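You operate a simulated robot arm through the tools that you are given. There is no shell and no other tool. Be economical: measure what you need, move in short steps, check, and stop when the job is done.

You run a simulated robot arm. Do the job below in one go: nothing can be reset, and whatever is moved stays where it is left.

Task
Charge the red cylinder with the hand pump to between 8 and 14 bar.
Fine: open the cart's green and black levers first and read the pump display; shut the black lever alone, then hold the orange lever down till the logger shows 0.

It is judged by the outcome, as a careful person would: the job done as asked, and still so three seconds after it is handed in. It fails if anything else is knocked over, pushed out of place, dropped, spilled or broken.

Robot
A 7-joint arm with a fingered hand on a trunk, on a base that drives. Base frame: it is fixed to the floor where the robot stands at the start and does not move with it; the origin is under the middle of the robot, x ahead of it, y to its left, z up. Units: m, degrees, N and s.
Its first joint turns from -166.0 to 166.0 degrees. Places, roughly: black cart lever [0.8, -0.4, 0.6]; bleed valve [2.2, -1.2, 0.9]; blue cart lever [1.2, -0.8, 0.6]; cart air knob [1.5, -0.2, 0.7]; cart logger [0.9, -0.1, 1.2]; cart logger switch [1, 0, 1]; cart stop button [1.5, -0.2, 0.5]; clamp handle [1.9, -0.6, 0.8]; gauge valve [2, -1.3, 0.9]; green cart lever [0.8, -0.2, 0.7]; hold knob [0.9, -0.1, 1]; hose valve [1.9, -1.4, 0.9]; pump display [1.3, 0, 0.8]; pump valve [2.1, -1.3, 0.9]; red cart lever [1.2, -0.8, 0.3]; relief knob [1.1, 0.1, 0.7]. Payload 3.7 kg.
Tool frame: the origin (TCP) lies between the finger pads and is the grasp point; the fingertips stand 0.025 m ahead of it; z points along the fingers, y is the line along which they close. The gripper opens to 0.088 m. The gripper's body begins 0.029 m behind the TCP. The gripper is a hand of 5 fingers: y runs from the thumb to the fingers, the wrist lies at [-0.013, -0.106, -0.174] in the tool frame, and closing takes about 1.5 s.
Orientation is that of the tool frame in the base frame, as a unit quaternion [w, x, y, z]. With the fingers straight down and the wrist toward the robot, the tool's x, y and z point along [0, 1, 0], [1, 0, 0] and [0, 0, -1] of the base frame.

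Tools
- The arm moves only by the tool send_rows. Its argument "series" is a list of rows, each an object (a shift or turn left out is 0, a gripper value left out holds the last) with "dp": the shift along the tool's x, y, z in units of 30 mm (1.0 is 30 mm), a list of three; "angular": the turn, a rotation vector about the tool's x, y, z in units of 4 degrees (1.0 is 4 degrees), a list of three. In form: [{"dp": [tx, ty, tz], "angular": [ax, ay, az]}, ...]. A call has 1 to 10 rows; each row shifts and turns the commanded pose from where the row before left it, along the tool's axes as they then stand. "grip" is the gripper command, from -1 (fully open) to 1 (shut), values between in proportion, set as the call begins (left out, the last holds). A call with a number of a shift or a turn outside -1 to 1 is refused whole. A row lasts 0.2 s, in which the tool goes at most 0.05 m and 8.6 degrees; a call with a longer step from one row to the next is refused whole, and so is a gripper value outside its range. Where a pose cannot be reached the arm comes as near as it can. A force on the tool above 40 N (or 10 N above the force at the start of the call, whichever is more), or a blocked arm, ends the call early, and 0.2 s more pass. Each finger travels about 0.108 m/s and halts on what it meets, pressing with about 23 N; the grip force reading is that of the motor and also rises with nothing between the fingers. The clock runs only during rows and for 0.2 s after the last one: add rows that do not move to give the fingers time. It gives the time, the measured TCP pose, the force on the tool (base axes), the opening and the grip force at its end, in the units of the frame above (readings bear some noise), with the torque about the TCP (base axes, N m) and any sound that the robot's microphone picked up, and new pictures: "show" is both (left out), scene, wrist or none.
- Cameras (640 x 400 px; columns grow to the right, rows downward): "scene" is now at [0.1819, 0.1814, 1.31]; the picture's right is [-0.47, -0.89, 0.00], its down [-0.33, 0.17, -0.93] and it looks along [0.82, -0.43, -0.37] (base axes); focal length 275 px, centre (320, 200). "wrist" rides on the gripper at [0.059, -0.079, -0.105] in the tool frame; the picture's right is [-0.73, 0.32, -0.61], its down [-0.62, -0.68, 0.38] and it looks along [-0.29, 0.66, 0.70] (tool axes); focal length 234 px, centre (320, 200). There is no depth. A picture from a camera that has moved, and an enlarged one, comes with that camera's place and axes in the base frame and with its lens.
- drive_base(legs): drives the robot by 1 to 6 legs, each [ahead, left, turn to the left] in m, m and degrees, along the robot's own axes; the way and the turn of a leg run together, so that a leg with both is an arc; at most 1.5 m and 180 degrees a leg. The arm and the cameras ride along, it lands a little off, and it stops where it bumps. It gives what a move gives, and a new picture of the scene camera.
- move_fingers(index, middle, ring, little, thumb_bend, thumb_turn): sets how far each is bent, from 0 (flat) to 1 (curled in); at 0.3 the hand is open as for a grip, at 0.7 the pads meet at the TCP. One left out holds its place. A second passes; each finger stops where it meets its share of the squeeze, and holds until it gets a number again. A gripper value or a shape takes the hand back. It gives what a move gives, with no picture; readings hold the bend of each and the force on index, middle, ring, little, thumb and palm. thumb_turn goes from beside the hand (0) to across from the fingers (1), as for a grip.
- set_grasp(shape): the hand has 5 fingers and takes this shape, open, in about a second: jaw (thumb against the fingers, like two jaws); tri (thumb and two fingers); tip (a fingertip pinch); poke (one finger out to press); point (the index stretched); flat (the hand flat); cup (the hand cupped); fist (a fist). The gripper value then closes the fingers along that shape, each until it touches; the sizes above hold for jaw. It gives what a move gives, with no picture.
- turn_head(pan, tilt): turns the head with the scene camera to pan (to the left, within 120 degrees either way) and tilt (down, from -29 to 69), counted from straight ahead of the robot. It gives what a move gives, and a new picture of the scene camera.
- enlarge(camera, box): a new picture of the part [left, top, right, bottom] of that camera's present view, enlarged. The clock stands still meanwhile.
- hand_in(): hands the job in; it is judged then, once.

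Go step by step. Nothing tells you exact positions but the pictures and the camera data: compare them with the known pose of the tool, close in by small moves and look again before you grip or let go. The budget is 120 turns and 260 pictures, counting those below and the enlarged ones. Unless the task says otherwise, let go and move clear before handing in.

The tools are called after ">>>" by a JSON object that holds its "method" and its "body". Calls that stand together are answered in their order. send_rows: Moves the arm, as the interface text tells. Its arguments: {"type":"object","properties":{"series":{"type":"array"},"grip":{"type":"number"},"show":{"type":"string","enum":["both","scene","wrist","none"]}},"required":["series"]} The other tools are called the same way: set_grasp (shape) gives the hand a shape; move_fingers (index, middle, ring, little, thumb_bend, thumb_turn) moves the fingers one by one; drive_base (legs) drives the base; turn_head (pan, tilt) turns the head that bears the scene camera; enlarge (camera, box) takes an enlarged picture of a part of a camera's view; hand_in () hands the job in.

At the start:

```text
time_s: 0.0
ee_pos: [0.6047, -0.1584, 1.2202]
tcp_rot: [0.0, 0.707, 0.707, 0.0]
force: [0.1, 0.8, 0.0]
torque: [-0.02, -0.01, 0.02]
width: 0.0875
grip_force: 0.0
shape: jaw
bend: [0.3, 0.3, 0.3, 0.3, 0.3, 0.98]
finger forces: [0.1, 0.1, 0.1, 0.0, 0.1, 0.0]
robot x, y, heading: [0.0038, -0.0047, -0.1]
head pan, tilt: [-27.7, 21.6]
```

scene: 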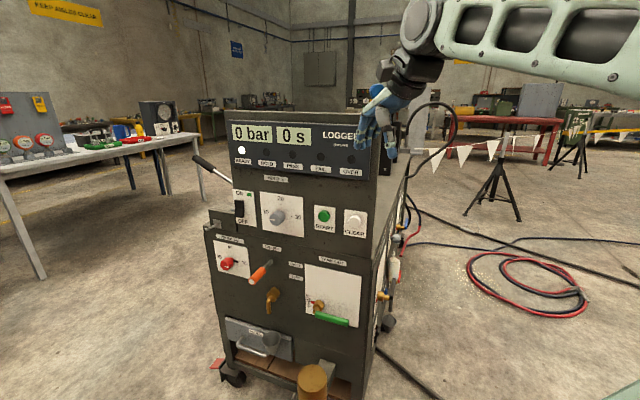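
wrist: 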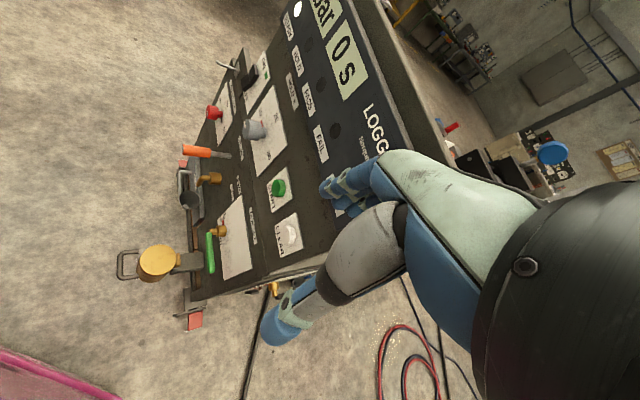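

I see a cart with a logger panel ahead, with levers on its front and right side. I'll look closer before moving anything.

>>> {"method": "enlarge", "body": {"camera": "scene", "box": [190, 100, 430, 250]}}

>>> {"method": "enlarge", "body": {"camera": "scene", "box": [190, 220, 430, 400]}}

>>> {"method": "turn_head", "body": {"pan": -45, "tilt": 15}}

```text
2.67 times, centred on (310, 175) of scene
camera zoom: at [0.1819, 0.1814, 1.31], right [-0.47, -0.89, 0.0], down [-0.33, 0.17, -0.93], along [0.82, -0.43, -0.37], focal length 732 px, centre (347, 267)
```

zoom: 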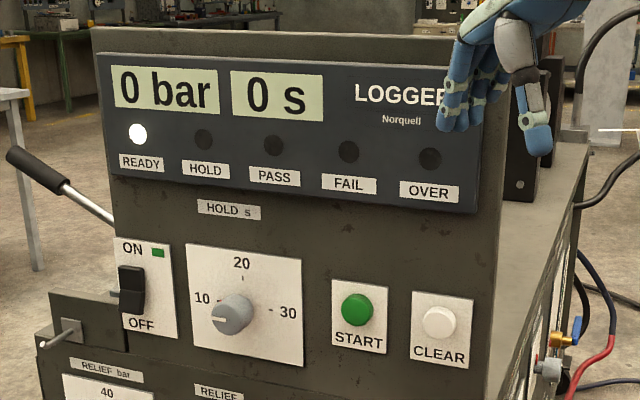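

```text
2.22 times, centred on (310, 310) of scene
camera zoom: at [0.1819, 0.1814, 1.31], right [-0.47, -0.89, 0.0], down [-0.33, 0.17, -0.93], along [0.82, -0.43, -0.37], focal length 610 px, centre (342, -44)
```

zoom: 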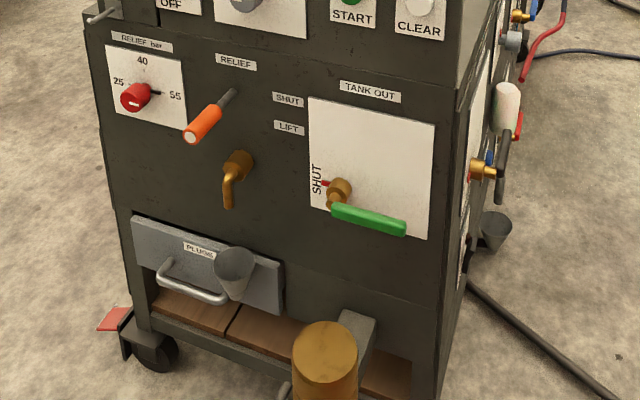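

```text
time_s: 0.8
ee_pos: [0.6044, -0.1605, 1.2206]
tcp_rot: [0.0, 0.707, 0.707, 0.0]
force: [1.2, -0.4, -0.3]
torque: [0.01, -0.01, 0.02]
width: 0.0878
grip_force: 0.0
shape: jaw
bend: [0.3, 0.3, 0.3, 0.3, 0.3, 0.98]
finger forces: [0.1, 0.0, 0.0, 0.0, 0.0, 0.1]
robot x, y, heading: [0.0029, 0.0005, -0.1]
head pan, tilt: [-45.0, 15.0]
camera scene: at [0.1658, 0.1587, 1.3207], right [-0.71, -0.71, 0.0], down [-0.18, 0.18, -0.97], along [0.68, -0.68, -0.26], focal length 275 px, centre (320, 200)
```

scene: 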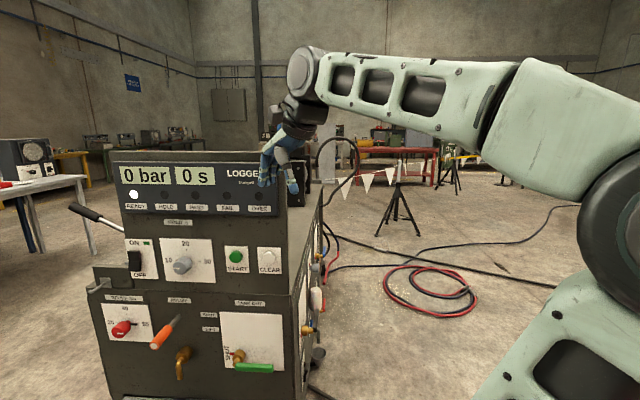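

The front has the relief lever (SHUT up / LIFT down), tank-out green lever at SHUT. I need to see the cart's sides and the bench beyond, so I back off and drive to the right.

>>> {"method": "drive_base", "body": {"legs": [[-0.4, 0, 0], [0, -1.2, 0]]}}

>>> {"method": "turn_head", "body": {"pan": 10, "tilt": 15}}

```text
time_s: 9.2
ee_pos: [0.1918, -1.3774, 1.2197]
tcp_rot: [0.0, 0.706, 0.709, 0.001]
force: [0.2, -0.5, -1.0]
torque: [-0.02, -0.01, 0.01]
width: 0.0873
grip_force: 0.1
shape: jaw
bend: [0.3, 0.3, 0.3, 0.3, 0.3, 0.98]
finger forces: [0.0, 0.1, 0.1, 0.1, 0.0, 0.1]
robot x, y, heading: [-0.4141, -1.2228, 0.3]
head pan, tilt: [-45.0, 15.0]
camera scene: at [-0.2484, -1.062, 1.3207], right [-0.7, -0.71, 0.0], down [-0.18, 0.18, -0.97], along [0.69, -0.68, -0.26], focal length 275 px, centre (320, 200)
```

scene: 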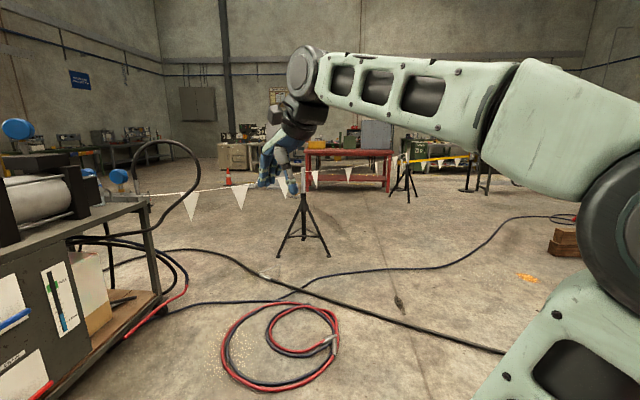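

```text
time_s: 10.4
ee_pos: [0.1928, -1.3772, 1.2212]
tcp_rot: [0.0, 0.706, 0.708, 0.0]
force: [0.7, 0.2, 0.4]
torque: [-0.02, 0.01, 0.0]
width: 0.0874
grip_force: 0.0
shape: jaw
bend: [0.3, 0.3, 0.3, 0.3, 0.3, 0.98]
finger forces: [0.1, 0.0, 0.0, 0.0, 0.0, 0.1]
robot x, y, heading: [-0.4151, -1.2186, 0.1]
head pan, tilt: [10.0, 15.0]
camera scene: at [-0.223, -0.9797, 1.3207], right [0.18, -0.98, 0.0], down [-0.25, -0.05, -0.97], along [0.95, 0.17, -0.26], focal length 275 px, centre (320, 200)
```

scene: 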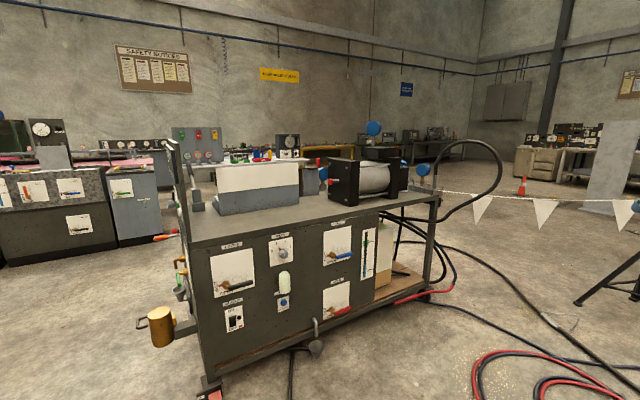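

>>> {"method": "enlarge", "body": {"camera": "scene", "box": [130, 200, 450, 400]}}

>>> {"method": "enlarge", "body": {"camera": "scene", "box": [200, 100, 520, 300]}}

>>> {"method": "drive_base", "body": {"legs": [[0.5, -0.5, 0], [0.7, -0.3, 25]]}}

```text
2.00 times, centred on (290, 300) of scene
camera zoom: at [-0.223, -0.9797, 1.3207], right [0.18, -0.98, 0.0], down [-0.25, -0.05, -0.97], along [0.95, 0.17, -0.26], focal length 549 px, centre (380, 0)
```

zoom: 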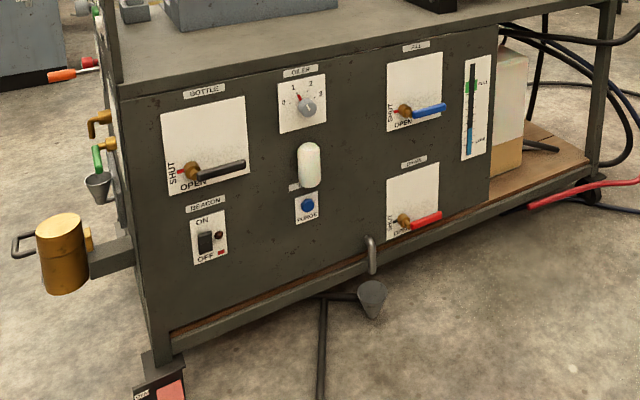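

```text
2.00 times, centred on (360, 200) of scene
camera zoom: at [-0.223, -0.9797, 1.3207], right [0.18, -0.98, 0.0], down [-0.25, -0.05, -0.97], along [0.95, 0.17, -0.26], focal length 549 px, centre (240, 200)
```

zoom: 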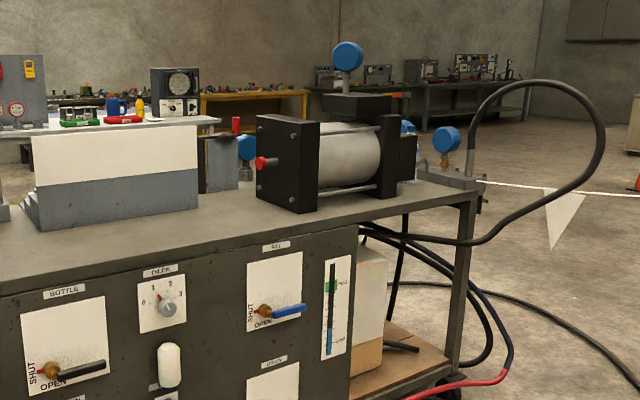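

```text
time_s: 17.9
ee_pos: [1.4346, -1.7112, 1.2211]
tcp_rot: [0.0, 0.527, 0.85, 0.0]
force: [-0.2, 0.3, -0.9]
torque: [0.03, 0.02, 0.03]
width: 0.0875
grip_force: 0.1
shape: jaw
bend: [0.3, 0.3, 0.3, 0.3, 0.3, 0.98]
finger forces: [0.0, 0.1, 0.0, 0.0, 0.1, 0.0]
robot x, y, heading: [0.8214, -1.8385, 26.4]
head pan, tilt: [10.0, 15.0]
camera scene: at [0.8864, -1.537, 1.3207], right [0.59, -0.81, 0.0], down [-0.21, -0.15, -0.97], along [0.78, 0.57, -0.26], focal length 275 px, centre (320, 200)
```

scene: 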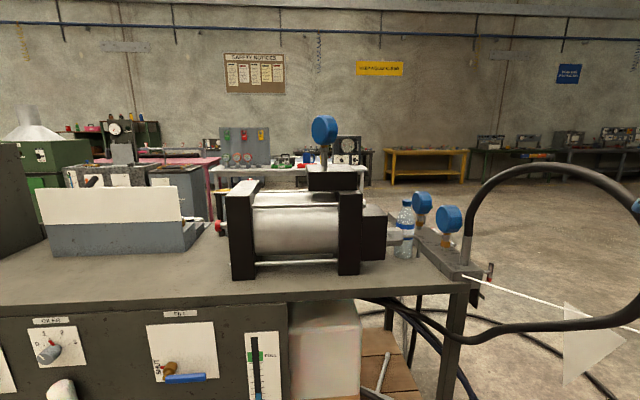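

I see a cylinder on the cart top and a manifold with gauges at its far end. I continue round to view the far end.

>>> {"method": "drive_base", "body": {"legs": [[0.9, -0.9, 0], [0.9, 0, 40], [0.3, 0, 60]]}}

>>> {"method": "turn_head", "body": {"pan": 30, "tilt": 20}}

```text
time_s: 23.9
ee_pos: [2.619, -2.1268, 1.2201]
tcp_rot: [0.0, 0.531, 0.847, 0.0]
force: [-0.3, -1.1, 0.4]
torque: [-0.03, 0.02, 0.0]
width: 0.0875
grip_force: 0.1
shape: jaw
bend: [0.3, 0.3, 0.3, 0.3, 0.3, 0.98]
finger forces: [0.0, 0.1, 0.1, 0.1, 0.0, 0.0]
robot x, y, heading: [2.007, -2.2442, 25.9]
head pan, tilt: [10.0, 15.0]
stopped in leg 1: the robot was blocked; the commanded pose is now the measured one
camera scene: at [2.0718, -1.9473, 1.3207], right [0.59, -0.81, 0.0], down [-0.21, -0.15, -0.97], along [0.78, 0.57, -0.26], focal length 275 px, centre (320, 200)
```

scene: 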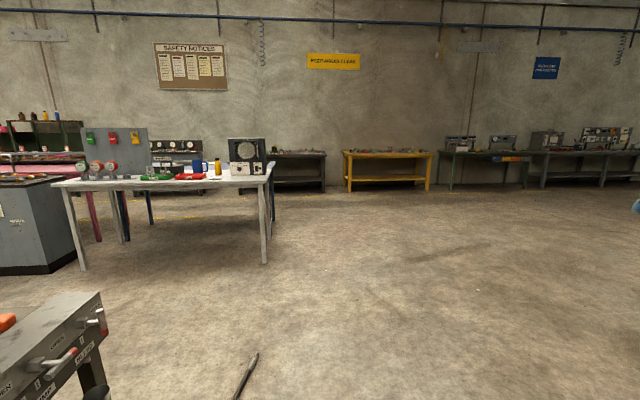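

```text
time_s: 24.8
ee_pos: [2.6189, -2.1272, 1.2208]
tcp_rot: [0.0, 0.531, 0.848, 0.0]
force: [1.0, 0.8, 0.2]
torque: [-0.02, 0.04, 0.02]
width: 0.0876
grip_force: 0.1
shape: jaw
bend: [0.3, 0.3, 0.3, 0.3, 0.3, 0.98]
finger forces: [0.1, 0.1, 0.0, 0.1, 0.0, 0.1]
robot x, y, heading: [2.0032, -2.2496, 26.2]
head pan, tilt: [30.0, 20.0]
camera scene: at [2.0484, -1.925, 1.3126], right [0.83, -0.56, 0.0], down [-0.19, -0.28, -0.94], along [0.53, 0.78, -0.34], focal length 275 px, centre (320, 200)
```

scene: 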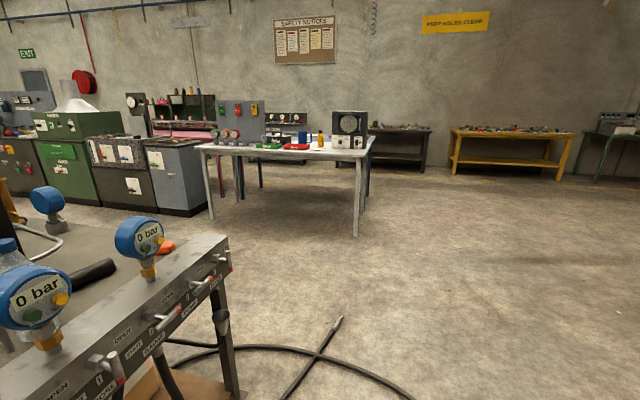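

The drive was blocked by something. I look round (right and left) to see it and the manifold.

>>> {"method": "turn_head", "body": {"pan": 90, "tilt": 25}}

>>> {"method": "turn_head", "body": {"pan": -60, "tilt": 35}}

>>> {"method": "turn_head", "body": {"pan": 60, "tilt": 30}}

>>> {"method": "enlarge", "body": {"camera": "scene", "box": [160, 60, 480, 260]}}

```text
time_s: 26.1
ee_pos: [2.6187, -2.1276, 1.2209]
tcp_rot: [0.0, 0.53, 0.848, 0.0]
force: [0.0, 0.3, 0.4]
torque: [-0.02, -0.03, -0.04]
width: 0.0877
grip_force: 0.1
shape: jaw
bend: [0.3, 0.3, 0.3, 0.3, 0.3, 0.98]
finger forces: [0.0, 0.1, 0.1, 0.0, 0.0, 0.0]
robot x, y, heading: [2.0061, -2.2443, 25.8]
head pan, tilt: [90.0, 25.0]
camera scene: at [1.9559, -1.9193, 1.3045], right [0.9, 0.44, 0.0], down [0.18, -0.38, -0.91], along [-0.4, 0.82, -0.42], focal length 275 px, centre (320, 200)
```

scene: 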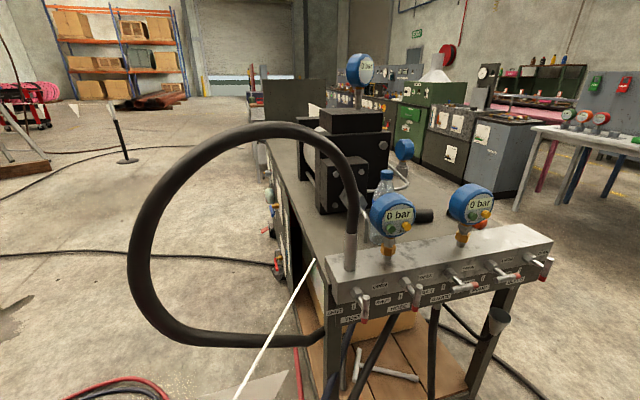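

```text
time_s: 28.4
ee_pos: [2.6178, -2.1273, 1.2207]
tcp_rot: [0.0, 0.53, 0.848, 0.0]
force: [-0.8, 0.2, 0.4]
torque: [-0.01, 0.02, 0.01]
width: 0.0877
grip_force: 0.1
shape: jaw
bend: [0.3, 0.3, 0.3, 0.3, 0.3, 0.98]
finger forces: [0.0, 0.0, 0.0, 0.0, 0.0, 0.0]
robot x, y, heading: [2.0016, -2.2495, 26.0]
head pan, tilt: [-60.0, 35.0]
camera scene: at [2.0692, -2.0514, 1.2887], right [-0.56, -0.83, 0.0], down [-0.48, 0.32, -0.82], along [0.68, -0.46, -0.57], focal length 275 px, centre (320, 200)
```

scene: 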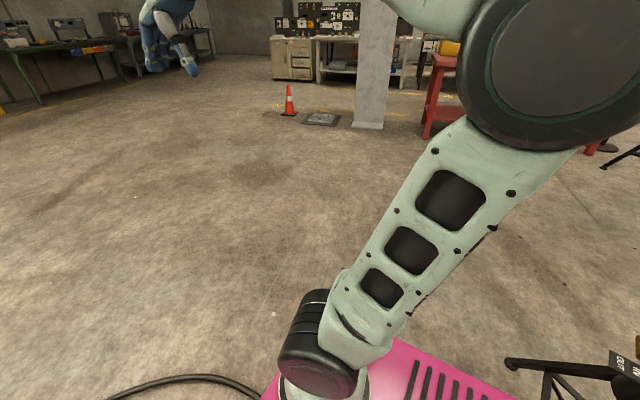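

```text
time_s: 30.4
ee_pos: [2.6179, -2.1268, 1.2211]
tcp_rot: [0.001, 0.531, 0.848, 0.0]
force: [0.1, -0.4, -0.3]
torque: [0.01, 0.01, -0.01]
width: 0.0875
grip_force: 0.1
shape: jaw
bend: [0.3, 0.3, 0.3, 0.3, 0.3, 0.98]
finger forces: [0.0, 0.1, 0.0, 0.1, 0.0, 0.1]
robot x, y, heading: [2.0064, -2.2455, 26.0]
head pan, tilt: [60.0, 30.0]
camera scene: at [2.0026, -1.9119, 1.2965], right [1.0, -0.07, 0.0], down [-0.04, -0.5, -0.87], along [0.06, 0.86, -0.5], focal length 275 px, centre (320, 200)
```

scene: 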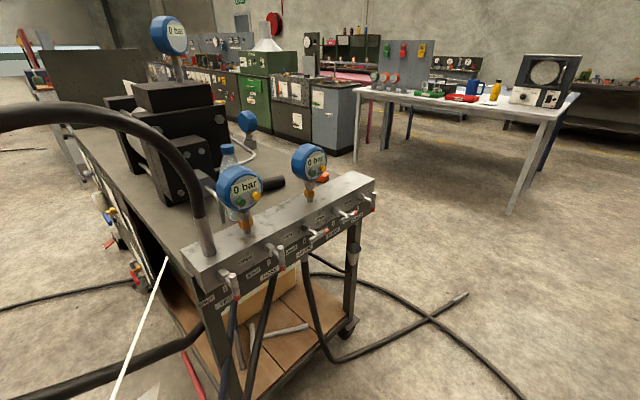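

```text
2.00 times, centred on (320, 160) of scene
camera zoom: at [2.0026, -1.9119, 1.2965], right [1.0, -0.07, 0.0], down [-0.04, -0.5, -0.87], along [0.06, 0.86, -0.5], focal length 549 px, centre (320, 280)
```

zoom: 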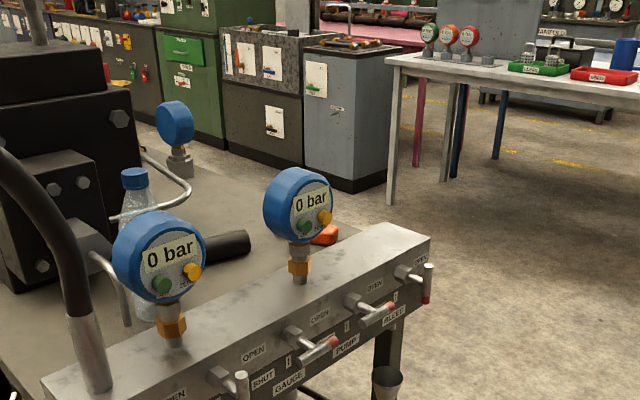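

A flag line runs from the cart end toward me; I may have met it or its tripod. I look at it before moving.

>>> {"method": "turn_head", "body": {"pan": -105, "tilt": 35}}

>>> {"method": "turn_head", "body": {"pan": 95, "tilt": 65}}

```text
time_s: 33.0
ee_pos: [2.6188, -2.127, 1.2217]
tcp_rot: [0.0, 0.531, 0.847, 0.0]
force: [0.0, 0.0, -0.2]
torque: [-0.01, 0.04, 0.04]
width: 0.0872
grip_force: 0.1
shape: jaw
bend: [0.3, 0.3, 0.3, 0.3, 0.3, 0.98]
finger forces: [0.0, 0.1, 0.1, 0.0, 0.0, 0.0]
robot x, y, heading: [2.0035, -2.2494, 25.9]
head pan, tilt: [-105.0, 35.0]
camera scene: at [2.013, -2.0886, 1.2887], right [-0.98, -0.19, 0.0], down [-0.11, 0.56, -0.82], along [0.16, -0.8, -0.57], focal length 275 px, centre (320, 200)
```

scene: 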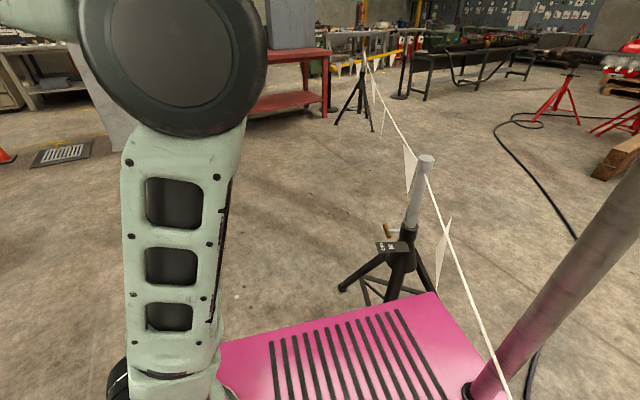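

```text
time_s: 35.9
ee_pos: [2.6194, -2.1266, 1.2207]
tcp_rot: [0.0, 0.532, 0.847, 0.0]
force: [0.2, -0.2, -0.5]
torque: [0.0, 0.01, -0.01]
width: 0.0875
grip_force: 0.0
shape: jaw
bend: [0.3, 0.3, 0.3, 0.3, 0.3, 0.98]
finger forces: [0.1, 0.1, 0.1, 0.0, 0.1, 0.0]
robot x, y, heading: [2.0044, -2.2501, 26.0]
head pan, tilt: [95.0, 65.0]
camera scene: at [1.965, -1.9501, 1.2488], right [0.86, 0.51, 0.0], down [0.47, -0.78, -0.42], along [-0.22, 0.36, -0.91], focal length 275 px, centre (320, 200)
```

scene: 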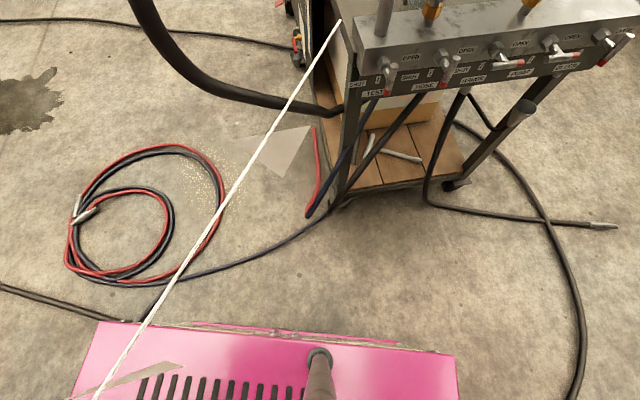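

The tripod is still upright and I'm clear of it; the flag line passes beside me. I go on away from the line and round to the cart's north-east side to find the pump and red cylinder.

>>> {"method": "drive_base", "body": {"legs": [[0.7, 0, 0], [0.5, 0.6, 0]]}}

>>> {"method": "turn_head", "body": {"pan": 100, "tilt": 25}}

```text
time_s: 43.5
ee_pos: [3.4283, -1.0688, 1.2216]
tcp_rot: [0.0, 0.535, 0.845, 0.0]
force: [-0.4, 0.2, 0.2]
torque: [0.0, 0.0, 0.01]
width: 0.0875
grip_force: 0.0
shape: jaw
bend: [0.3, 0.3, 0.3, 0.3, 0.3, 0.98]
finger forces: [0.0, 0.0, 0.0, 0.1, 0.1, 0.0]
robot x, y, heading: [2.8156, -1.1811, 25.5]
head pan, tilt: [95.0, 65.0]
camera scene: at [2.7772, -0.8845, 1.2488], right [0.86, 0.51, 0.0], down [0.46, -0.78, -0.42], along [-0.21, 0.36, -0.91], focal length 275 px, centre (320, 200)
```

scene: 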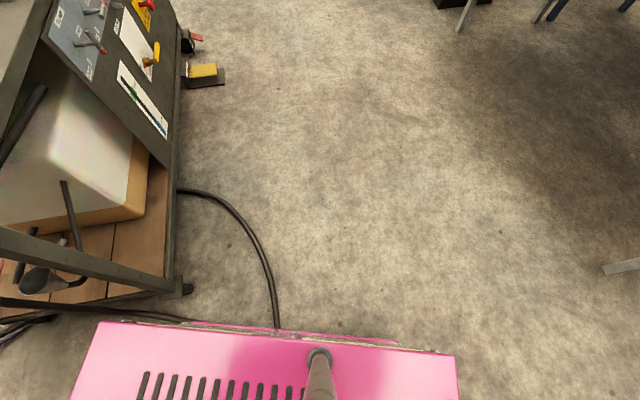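

```text
time_s: 44.6
ee_pos: [3.428, -1.069, 1.2202]
tcp_rot: [-0.001, 0.534, 0.846, -0.001]
force: [-0.1, -0.4, 0.8]
torque: [-0.01, -0.02, -0.03]
width: 0.0875
grip_force: 0.0
shape: jaw
bend: [0.3, 0.3, 0.3, 0.3, 0.3, 0.98]
finger forces: [0.1, 0.0, 0.0, 0.1, 0.1, 0.0]
robot x, y, heading: [2.8175, -1.1842, 25.0]
head pan, tilt: [100.0, 25.0]
camera scene: at [2.7546, -0.8617, 1.3044], right [0.82, 0.58, 0.0], down [0.24, -0.35, -0.91], along [-0.52, 0.74, -0.42], focal length 275 px, centre (320, 200)
```

scene: 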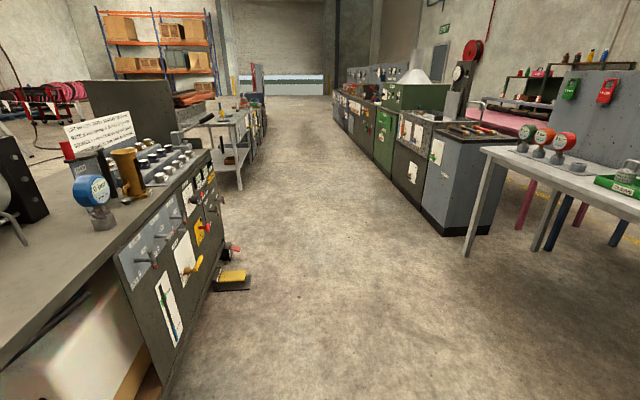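

I rotate here in the open, then move north along the side with the cart in view.

>>> {"method": "drive_base", "body": {"legs": [[0.2, -0.1, -100], [-1.4, 0.0, 0], [0, 0, -60], [0, -0.3, 0]]}}

>>> {"method": "turn_head", "body": {"pan": 0, "tilt": 25}}

```text
time_s: 60.2
ee_pos: [1.8293, -0.0349, 1.2208]
tcp_rot: [0.0, 0.917, -0.4, -0.001]
force: [-0.1, -0.1, 0.2]
torque: [-0.01, -0.01, -0.03]
width: 0.0873
grip_force: 0.0
shape: jaw
bend: [0.3, 0.3, 0.3, 0.3, 0.3, 0.98]
finger forces: [0.1, 0.0, 0.0, 0.0, 0.0, 0.0]
robot x, y, heading: [2.3833, 0.2623, -137.1]
head pan, tilt: [100.0, 25.0]
cut short: leg 1
camera scene: at [2.5336, -0.0293, 1.3045], right [-0.6, -0.8, 0.0], down [-0.34, 0.25, -0.91], along [0.72, -0.55, -0.42], focal length 275 px, centre (320, 200)
```

scene: 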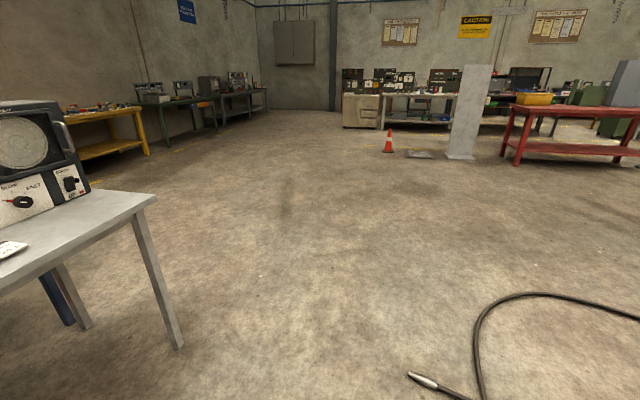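

```text
time_s: 62.0
ee_pos: [1.8287, -0.0349, 1.2211]
tcp_rot: [0.0, 0.917, -0.4, 0.0]
force: [-0.2, 0.3, 0.0]
torque: [0.0, -0.02, -0.02]
width: 0.0875
grip_force: 0.1
shape: jaw
bend: [0.3, 0.3, 0.3, 0.3, 0.3, 0.98]
finger forces: [0.1, 0.1, 0.0, 0.0, 0.1, 0.0]
robot x, y, heading: [2.3786, 0.2566, -137.3]
head pan, tilt: [0.0, 25.0]
camera scene: at [2.3927, -0.0365, 1.3045], right [-0.68, 0.73, 0.0], down [0.31, 0.29, -0.91], along [-0.66, -0.62, -0.42], focal length 275 px, centre (320, 200)
```

scene: 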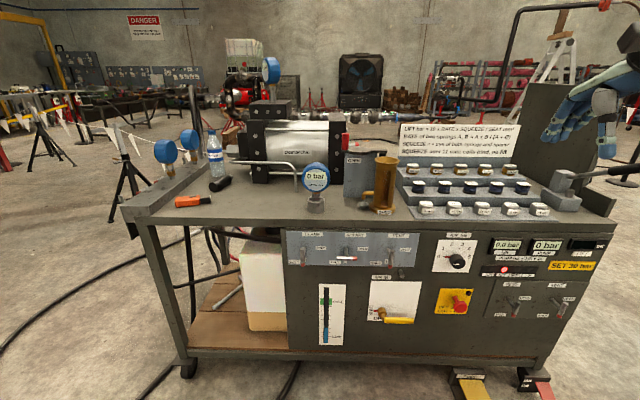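

>>> {"method": "enlarge", "body": {"camera": "scene", "box": [360, 110, 620, 230]}}

>>> {"method": "enlarge", "body": {"camera": "scene", "box": [430, 220, 630, 340]}}

>>> {"method": "enlarge", "body": {"camera": "scene", "box": [270, 220, 430, 350]}}

>>> {"method": "enlarge", "body": {"camera": "scene", "box": [150, 90, 390, 230]}}

```text
2.46 times, centred on (490, 170) of scene
camera zoom: at [2.3927, -0.0365, 1.3045], right [-0.68, 0.73, 0.0], down [0.31, 0.29, -0.91], along [-0.66, -0.62, -0.42], focal length 676 px, centre (-98, 274)
```

zoom: 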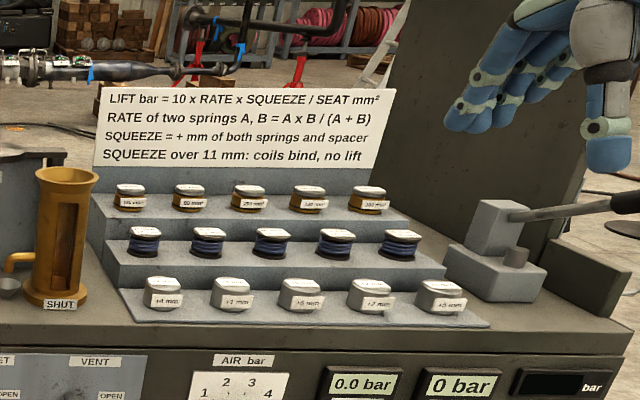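

```text
3.20 times, centred on (530, 280) of scene
camera zoom: at [2.3927, -0.0365, 1.3045], right [-0.68, 0.73, 0.0], down [0.31, 0.29, -0.91], along [-0.66, -0.62, -0.42], focal length 879 px, centre (-352, -56)
```

zoom: 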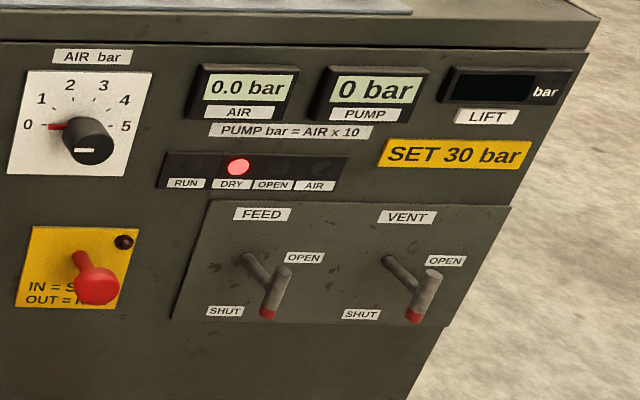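

```text
3.08 times, centred on (350, 285) of scene
camera zoom: at [2.3927, -0.0365, 1.3045], right [-0.68, 0.73, 0.0], down [0.31, 0.29, -0.91], along [-0.66, -0.62, -0.42], focal length 845 px, centre (228, -62)
```

zoom: 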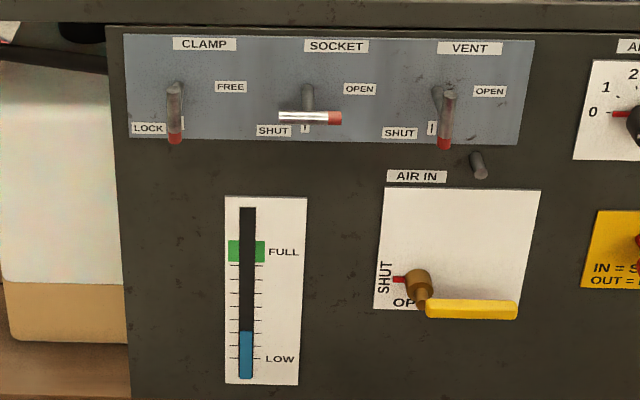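

```text
2.67 times, centred on (270, 160) of scene
camera zoom: at [2.3927, -0.0365, 1.3045], right [-0.68, 0.73, 0.0], down [0.31, 0.29, -0.91], along [-0.66, -0.62, -0.42], focal length 732 px, centre (453, 307)
```

zoom: 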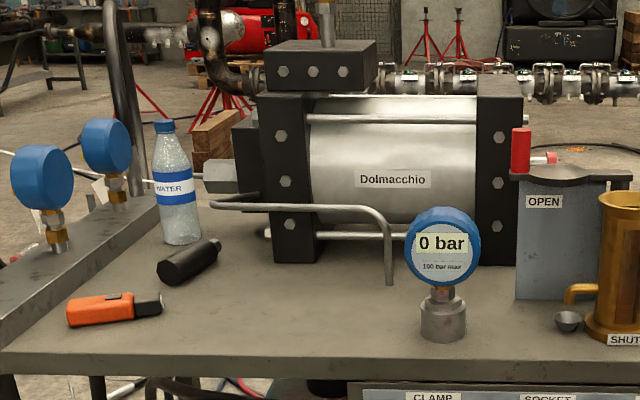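

The hand pump is the lever block at the cart's front corner; PUMP display on this side. The lever labels suggest black = BOTTLE (the red cylinder probably sits inside/below). I check the pass to the front by the north.

>>> {"method": "turn_head", "body": {"pan": -50, "tilt": 30}}

>>> {"method": "turn_head", "body": {"pan": -95, "tilt": 30}}

```text
time_s: 63.1
ee_pos: [1.8302, -0.0347, 1.221]
tcp_rot: [0.0, 0.917, -0.399, 0.0]
force: [-0.2, -0.5, 0.2]
torque: [0.02, 0.04, 0.02]
width: 0.0875
grip_force: 0.1
shape: jaw
bend: [0.3, 0.3, 0.3, 0.3, 0.3, 0.98]
finger forces: [0.0, 0.0, 0.1, 0.1, 0.0, 0.0]
robot x, y, heading: [2.3816, 0.2609, -137.1]
head pan, tilt: [-50.0, 30.0]
camera scene: at [2.3703, 0.0373, 1.2965], right [0.12, 0.99, 0.0], down [0.5, -0.06, -0.87], along [-0.86, 0.11, -0.5], focal length 275 px, centre (320, 200)
```

scene: 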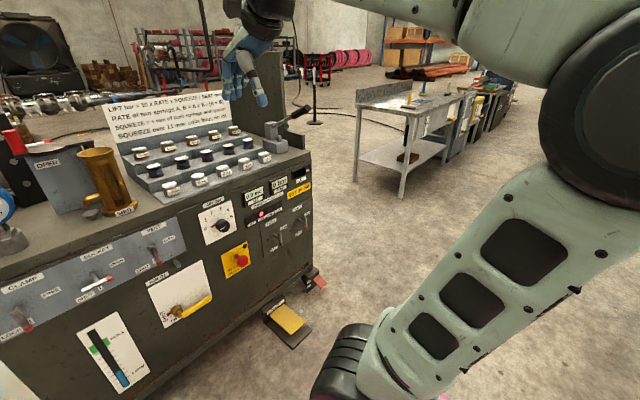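

```text
time_s: 64.2
ee_pos: [1.83, -0.0357, 1.2207]
tcp_rot: [0.0, 0.917, -0.4, 0.0]
force: [0.1, 0.5, -0.1]
torque: [-0.01, -0.01, 0.01]
width: 0.0875
grip_force: 0.1
shape: jaw
bend: [0.3, 0.3, 0.3, 0.3, 0.3, 0.98]
finger forces: [0.1, 0.1, 0.1, 0.0, 0.0, 0.0]
robot x, y, heading: [2.3801, 0.2574, -136.9]
head pan, tilt: [-95.0, 30.0]
camera scene: at [2.4045, 0.0975, 1.2965], right [0.79, 0.62, 0.0], down [0.31, -0.39, -0.87], along [-0.53, 0.68, -0.5], focal length 275 px, centre (320, 200)
```

scene: 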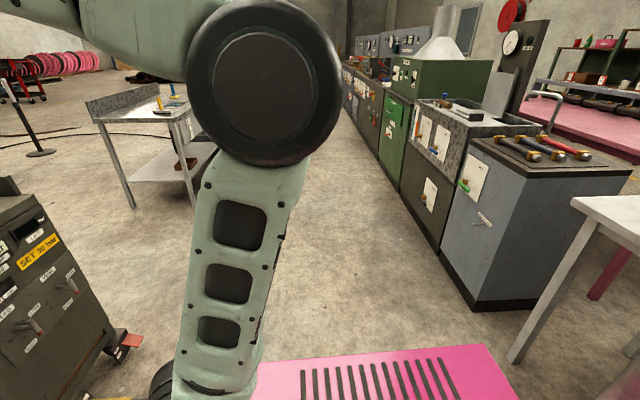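

There is a clear way round by the north. I drive back to the front of the cart near the start place.

>>> {"method": "drive_base", "body": {"legs": [[0.15, -1.25, 0], [0.9, 0, 0], [0.75, 0, 0], [0, 0, 117]]}}

>>> {"method": "turn_head", "body": {"pan": -10, "tilt": 35}}

```text
time_s: 83.8
ee_pos: [0.6888, -0.3584, 1.2202]
tcp_rot: [0.0, 0.812, 0.584, 0.0]
force: [0.4, 0.5, 0.3]
torque: [-0.03, -0.01, -0.01]
width: 0.0877
grip_force: 0.0
shape: jaw
bend: [0.3, 0.3, 0.3, 0.3, 0.3, 0.98]
finger forces: [0.0, 0.1, 0.0, 0.0, 0.0, 0.0]
robot x, y, heading: [0.1652, -0.012, -18.5]
head pan, tilt: [-95.0, 30.0]
camera scene: at [0.2971, 0.0834, 1.2965], right [-0.92, 0.4, 0.0], down [0.2, 0.46, -0.87], along [-0.35, -0.79, -0.5], focal length 275 px, centre (320, 200)
```

scene: 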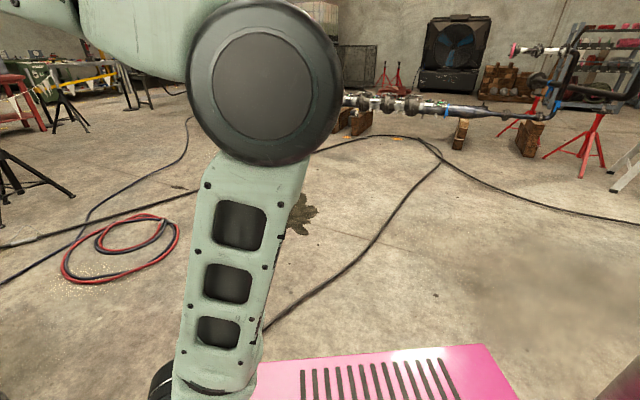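

```text
time_s: 85.3
ee_pos: [0.6884, -0.3584, 1.221]
tcp_rot: [0.0, 0.812, 0.584, 0.001]
force: [0.9, -0.6, -0.7]
torque: [-0.02, 0.0, -0.02]
width: 0.0877
grip_force: 0.0
shape: jaw
bend: [0.3, 0.3, 0.3, 0.3, 0.3, 0.98]
finger forces: [0.1, 0.0, 0.0, 0.0, 0.1, 0.0]
robot x, y, heading: [0.165, -0.0158, -18.7]
head pan, tilt: [-10.0, 35.0]
camera scene: at [0.4106, 0.1241, 1.2887], right [-0.48, -0.88, 0.0], down [-0.5, 0.27, -0.82], along [0.72, -0.39, -0.57], focal length 275 px, centre (320, 200)
```

scene: 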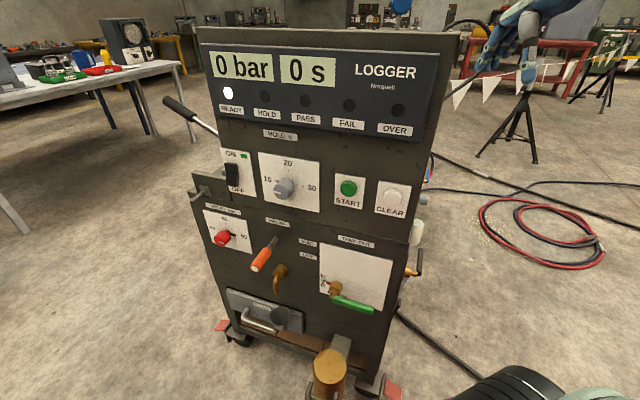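

Now I look closely at the green lever and the black one.

>>> {"method": "enlarge", "body": {"camera": "scene", "box": [300, 230, 430, 320]}}

>>> {"method": "enlarge", "body": {"camera": "scene", "box": [190, 190, 330, 400]}}

```text
4.44 times, centred on (365, 275) of scene
camera zoom: at [0.4106, 0.1241, 1.2887], right [-0.48, -0.88, 0.0], down [-0.5, 0.27, -0.82], along [0.72, -0.39, -0.57], focal length 1220 px, centre (120, -133)
```

zoom: 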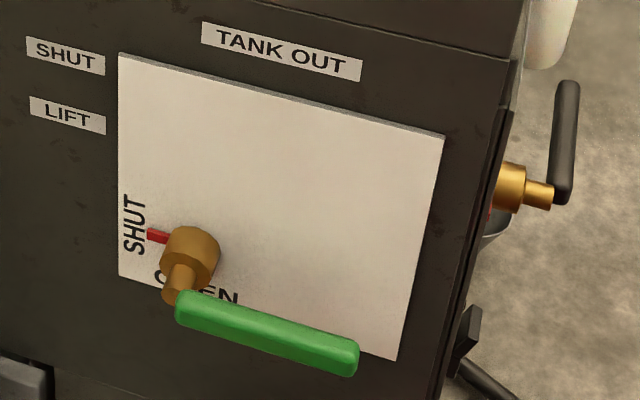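

```text
1.90 times, centred on (260, 295) of scene
camera zoom: at [0.4106, 0.1241, 1.2887], right [-0.48, -0.88, 0.0], down [-0.5, 0.27, -0.82], along [0.72, -0.39, -0.57], focal length 523 px, centre (434, 19)
```

zoom: 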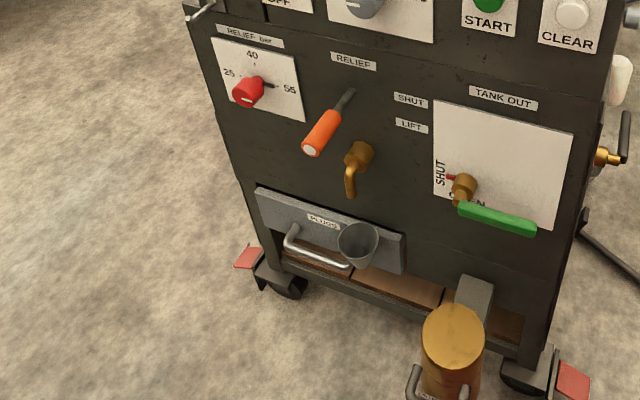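

The green handle points right with the pointer at SHUT; it opens by swinging its end up. Its handle runs from about (0.80,-0.13,0.64) to (0.71,-0.18,0.66). I set back a little, take the poke shape and check the pose.

>>> {"method": "drive_base", "body": {"legs": [[-0.24, 0.195, -10]]}}

>>> {"method": "set_grasp", "body": {"shape": "poke"}}

>>> {"method": "turn_head", "body": {"pan": 0, "tilt": 25}}

```text
time_s: 87.4
ee_pos: [0.4784, -0.1671, 1.2216]
tcp_rot: [0.001, 0.859, 0.513, 0.0]
force: [0.7, -0.9, 0.6]
torque: [-0.02, -0.03, 0.01]
width: 0.0877
grip_force: 0.1
shape: jaw
bend: [0.3, 0.3, 0.3, 0.3, 0.3, 0.98]
finger forces: [0.0, 0.0, 0.1, 0.1, 0.0, 0.0]
robot x, y, heading: [0.0214, 0.2626, -28.3]
head pan, tilt: [-10.0, 35.0]
camera scene: at [0.2854, 0.3569, 1.2887], right [-0.62, -0.78, 0.0], down [-0.45, 0.36, -0.82], along [0.64, -0.51, -0.57], focal length 275 px, centre (320, 200)
```

scene: 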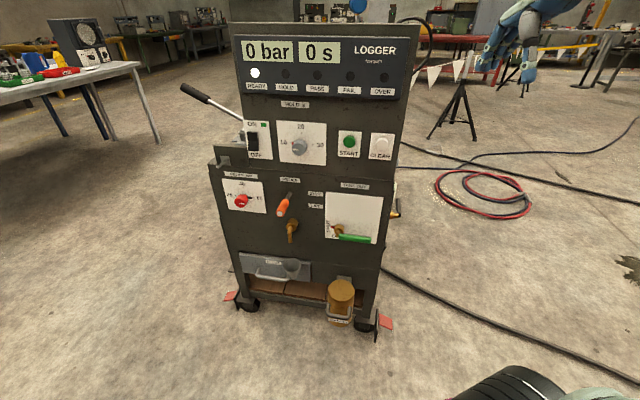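

```text
time_s: 88.3
ee_pos: [0.4778, -0.1656, 1.2217]
tcp_rot: [-0.001, 0.859, 0.513, 0.0]
force: [0.2, 0.3, 0.5]
torque: [-0.01, 0.01, 0.0]
width: 0.0001
grip_force: 0.1
shape: poke
bend: [0.7, 0.7, 0.99, 0.99, 1.0, 1.0]
finger forces: [0.0, 0.0, 0.2, 0.0, 0.0, 0.1]
robot x, y, heading: [0.0233, 0.2608, -28.1]
head pan, tilt: [-10.0, 35.0]
```

```text
time_s: 89.1
ee_pos: [0.4767, -0.1655, 1.2207]
tcp_rot: [0.0, 0.858, 0.513, 0.0]
force: [-0.1, -0.4, -0.5]
torque: [0.02, -0.01, 0.02]
width: 0.0003
grip_force: 0.1
shape: poke
bend: [0.7, 0.7, 0.99, 0.99, 1.0, 1.0]
finger forces: [0.1, 0.1, 0.0, 0.0, 0.1, 0.0]
robot x, y, heading: [0.0251, 0.2599, -28.4]
head pan, tilt: [0.0, 25.0]
camera scene: at [0.2974, 0.3677, 1.3044], right [-0.47, -0.88, 0.0], down [-0.37, 0.2, -0.91], along [0.8, -0.43, -0.42], focal length 275 px, centre (320, 200)
```

scene: 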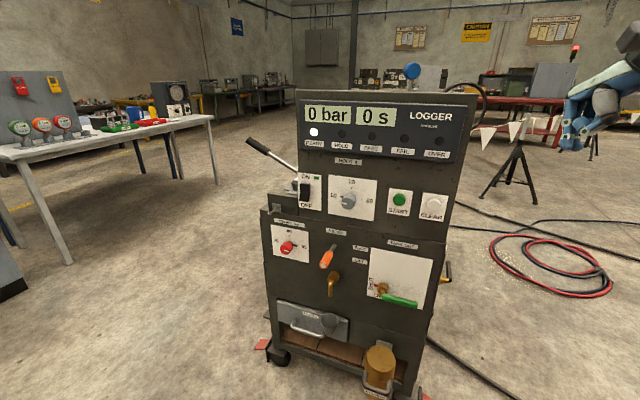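

The green handle lies at z≈0.66 from (0.785,-0.121) to (0.71,-0.187). I lower the hand well in front of it while tilting the fingers forward.

>>> {"method": "send_rows", "body": {"series": [{"dp": [0, 0, 1], "angular": [-1, 0, 0]}, {"dp": [0, -0.07, 1], "angular": [-1, 0, 0]}, {"dp": [0, -0.14, 0.99], "angular": [-1, 0, 0]}, {"dp": [0, -0.21, 0.98], "angular": [-1, 0, 0]}, {"dp": [0, -0.28, 0.96], "angular": [-1, 0, 0]}, {"dp": [0, -0.34, 0.94], "angular": [-1, 0, 0]}, {"dp": [0, -0.41, 0.91], "angular": [-1, 0, 0]}, {"dp": [0, -0.47, 0.88], "angular": [-1, 0, 0]}, {"dp": [0, -0.53, 0.85], "angular": [-1, 0, 0]}, {"dp": [0, -0.59, 0.81], "angular": [-1, 0, 0]}], "show": "none"}}

>>> {"method": "send_rows", "body": {"series": [{"dp": [0, -0.64, 0.77], "angular": [-1, 0, 0]}, {"dp": [0, -0.69, 0.72], "angular": [-1, 0, 0]}, {"dp": [0, -0.74, 0.67], "angular": [-1, 0, 0]}, {"dp": [0, -0.79, 0.62], "angular": [-1, 0, 0]}, {"dp": [0, -0.83, 0.56], "angular": [-1, 0, 0]}, {"dp": [0, -0.87, 0.5], "angular": [-1, 0, 0]}, {"dp": [0, -0.9, 0.44], "angular": [-1, 0, 0]}, {"dp": [0, -0.93, 0.37], "angular": [-1, 0, 0]}, {"dp": [0, -0.95, 0.31], "angular": [-1, 0, 0]}, {"dp": [0, 0, 0], "angular": [-1, 0, 0]}], "show": "both"}}

```text
time_s: 91.3
ee_pos: [0.5034, -0.2184, 0.9883]
tcp_rot: [0.294, 0.807, 0.482, 0.175]
force: [0.0, -0.5, 0.1]
torque: [-0.01, -0.01, 0.0]
width: 0.0
grip_force: 0.1
shape: poke
bend: [0.7, 0.7, 0.99, 0.99, 1.0, 1.0]
finger forces: [0.1, 0.0, 0.1, 0.0, 0.0, 0.1]
out of reach, approached as far as the arm can: row 8, 9, 10
robot x, y, heading: [0.0211, 0.2597, -28.4]
head pan, tilt: [0.0, 25.0]
```

```text
time_s: 93.5
ee_pos: [0.5516, -0.31, 0.773]
tcp_rot: [0.552, 0.657, 0.392, 0.329]
force: [0.5, -0.4, -0.3]
torque: [-0.01, -0.01, -0.01]
width: 0.0003
grip_force: 0.1
shape: poke
bend: [0.7, 0.7, 0.99, 0.99, 1.0, 1.0]
finger forces: [0.1, 0.0, 0.1, 0.0, 0.0, 0.0]
out of reach, approached as far as the arm can: row 1, 2, 3, 4, 5, 6
robot x, y, heading: [0.0178, 0.2586, -28.4]
head pan, tilt: [0.0, 25.0]
camera scene: at [0.2974, 0.3677, 1.3045], right [-0.47, -0.88, 0.0], down [-0.37, 0.2, -0.91], along [0.8, -0.43, -0.42], focal length 275 px, centre (320, 200)
camera wrist: at [0.476, -0.2025, 0.7134], right [-0.82, -0.38, 0.42], down [-0.07, -0.67, -0.74], along [0.57, -0.63, 0.53], focal length 234 px, centre (320, 200)
```

scene: 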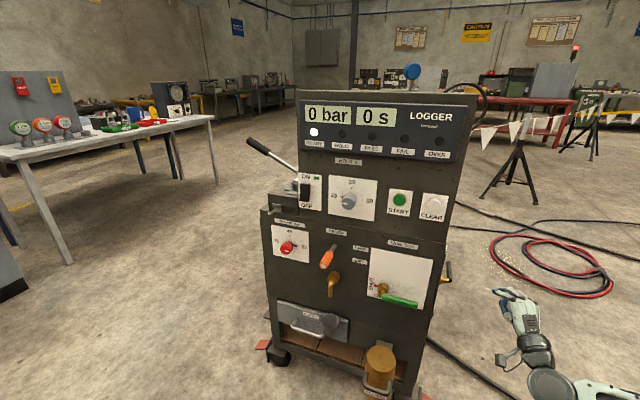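
wrist: 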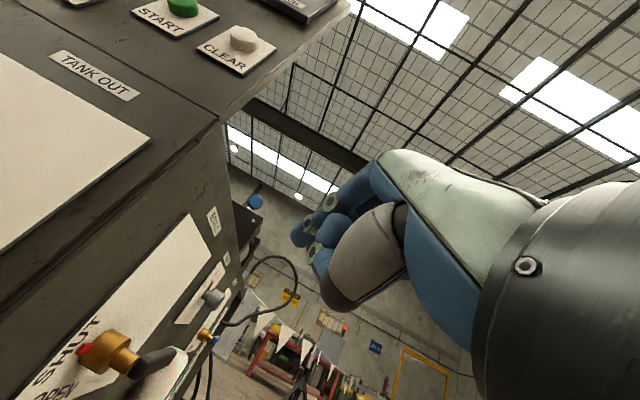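

The hand now points forward at (0.55,-0.31,0.77). I zoom in on the hand to see where the poking finger is.

>>> {"method": "enlarge", "body": {"camera": "scene", "box": [460, 260, 620, 360]}}

>>> {"method": "enlarge", "body": {"camera": "wrist", "box": [240, 130, 480, 330]}}

```text
4.00 times, centred on (540, 310) of scene
camera zoom: at [0.2974, 0.3677, 1.3045], right [-0.47, -0.88, 0.0], down [-0.37, 0.2, -0.91], along [0.8, -0.43, -0.42], focal length 1098 px, centre (-560, -240)
```

zoom: 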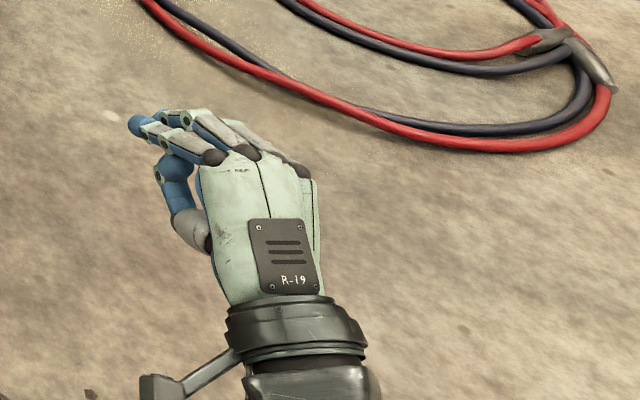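

```text
2.00 times, centred on (360, 230) of wrist
camera zoom: at [0.476, -0.2025, 0.7134], right [-0.82, -0.38, 0.42], down [-0.07, -0.67, -0.74], along [0.57, -0.63, 0.53], focal length 468 px, centre (240, 140)
```

zoom: 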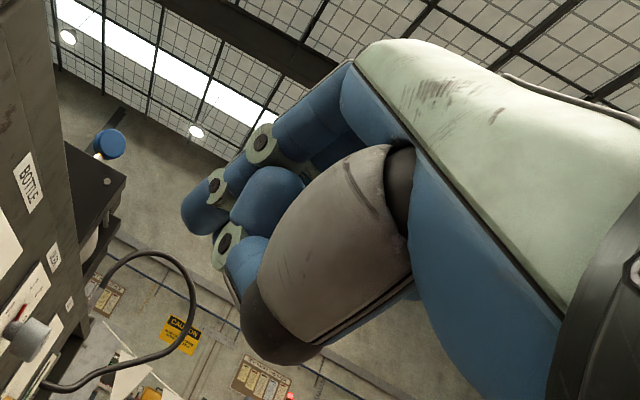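

I back the base 0.1 m for reach, then move the hand left and down to a spot in front of and below the green handle.

>>> {"method": "drive_base", "body": {"legs": [[-0.1, 0, 0]]}}

>>> {"method": "send_rows", "body": {"series": [{"dp": [1, -0.5, 0.2], "angular": [-1, 0, 0]}, {"dp": [1, -0.5, 0.2], "angular": [-1, 0, 0]}, {"dp": [1, -0.5, 0.2], "angular": [-0.5, 0, 0]}, {"dp": [1, -0.5, 0.2]}, {"dp": [1, -0.5, 0.2]}, {"dp": [1, -0.5, 0.2]}, {"dp": [0.8, -0.6, 0.2]}]}}

```text
time_s: 94.6
ee_pos: [0.4601, -0.2643, 0.7739]
tcp_rot: [0.552, 0.659, 0.392, 0.328]
force: [-0.8, -0.3, 0.5]
torque: [-0.03, -0.02, 0.01]
width: 0.0
grip_force: 0.2
shape: poke
bend: [0.7, 0.7, 0.99, 0.99, 1.0, 1.0]
finger forces: [0.0, 0.0, 0.0, 0.0, 0.0, 0.0]
robot x, y, heading: [-0.0659, 0.3083, -28.4]
head pan, tilt: [0.0, 25.0]
camera scene: at [0.2102, 0.4141, 1.3045], right [-0.48, -0.88, 0.0], down [-0.37, 0.2, -0.91], along [0.8, -0.43, -0.42], focal length 275 px, centre (320, 200)
```

scene: 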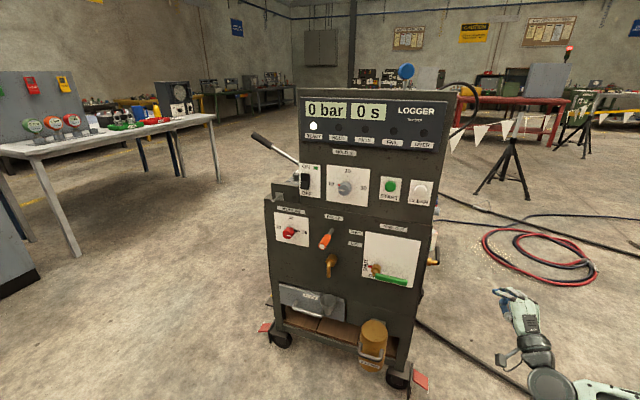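

```text
time_s: 96.2
ee_pos: [0.5926, -0.1155, 0.6775]
tcp_rot: [0.607, 0.607, 0.364, 0.362]
force: [-0.4, -0.2, 0.4]
torque: [0.01, 0.0, 0.02]
width: 0.0
grip_force: 0.0
shape: poke
bend: [0.7, 0.7, 0.99, 0.99, 1.0, 1.0]
finger forces: [0.1, 0.0, 0.0, 0.0, 0.0, 0.1]
out of reach, approached as far as the arm can: row 7
robot x, y, heading: [-0.0651, 0.3077, -28.7]
head pan, tilt: [0.0, 25.0]
camera scene: at [0.2102, 0.414, 1.3045], right [-0.48, -0.88, 0.0], down [-0.37, 0.2, -0.91], along [0.8, -0.43, -0.42], focal length 275 px, centre (320, 200)
camera wrist: at [0.529, -0.0127, 0.5985], right [-0.88, -0.35, 0.33], down [0.04, -0.73, -0.68], along [0.48, -0.58, 0.66], focal length 234 px, centre (320, 200)
```

scene: 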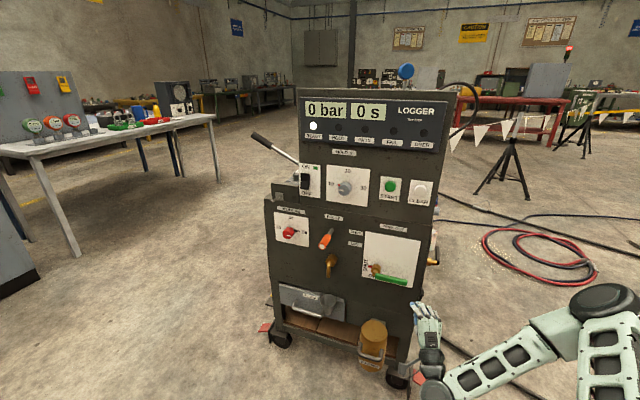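
wrist: 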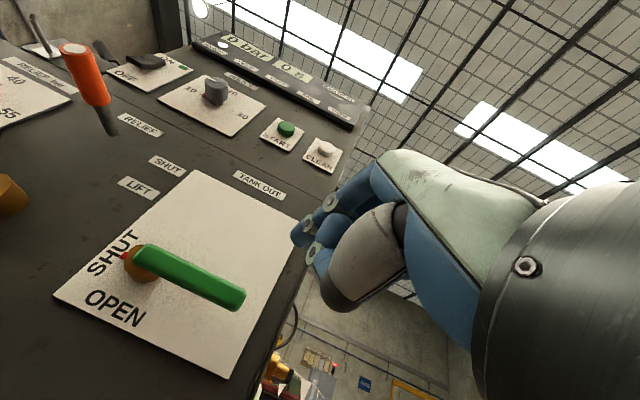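

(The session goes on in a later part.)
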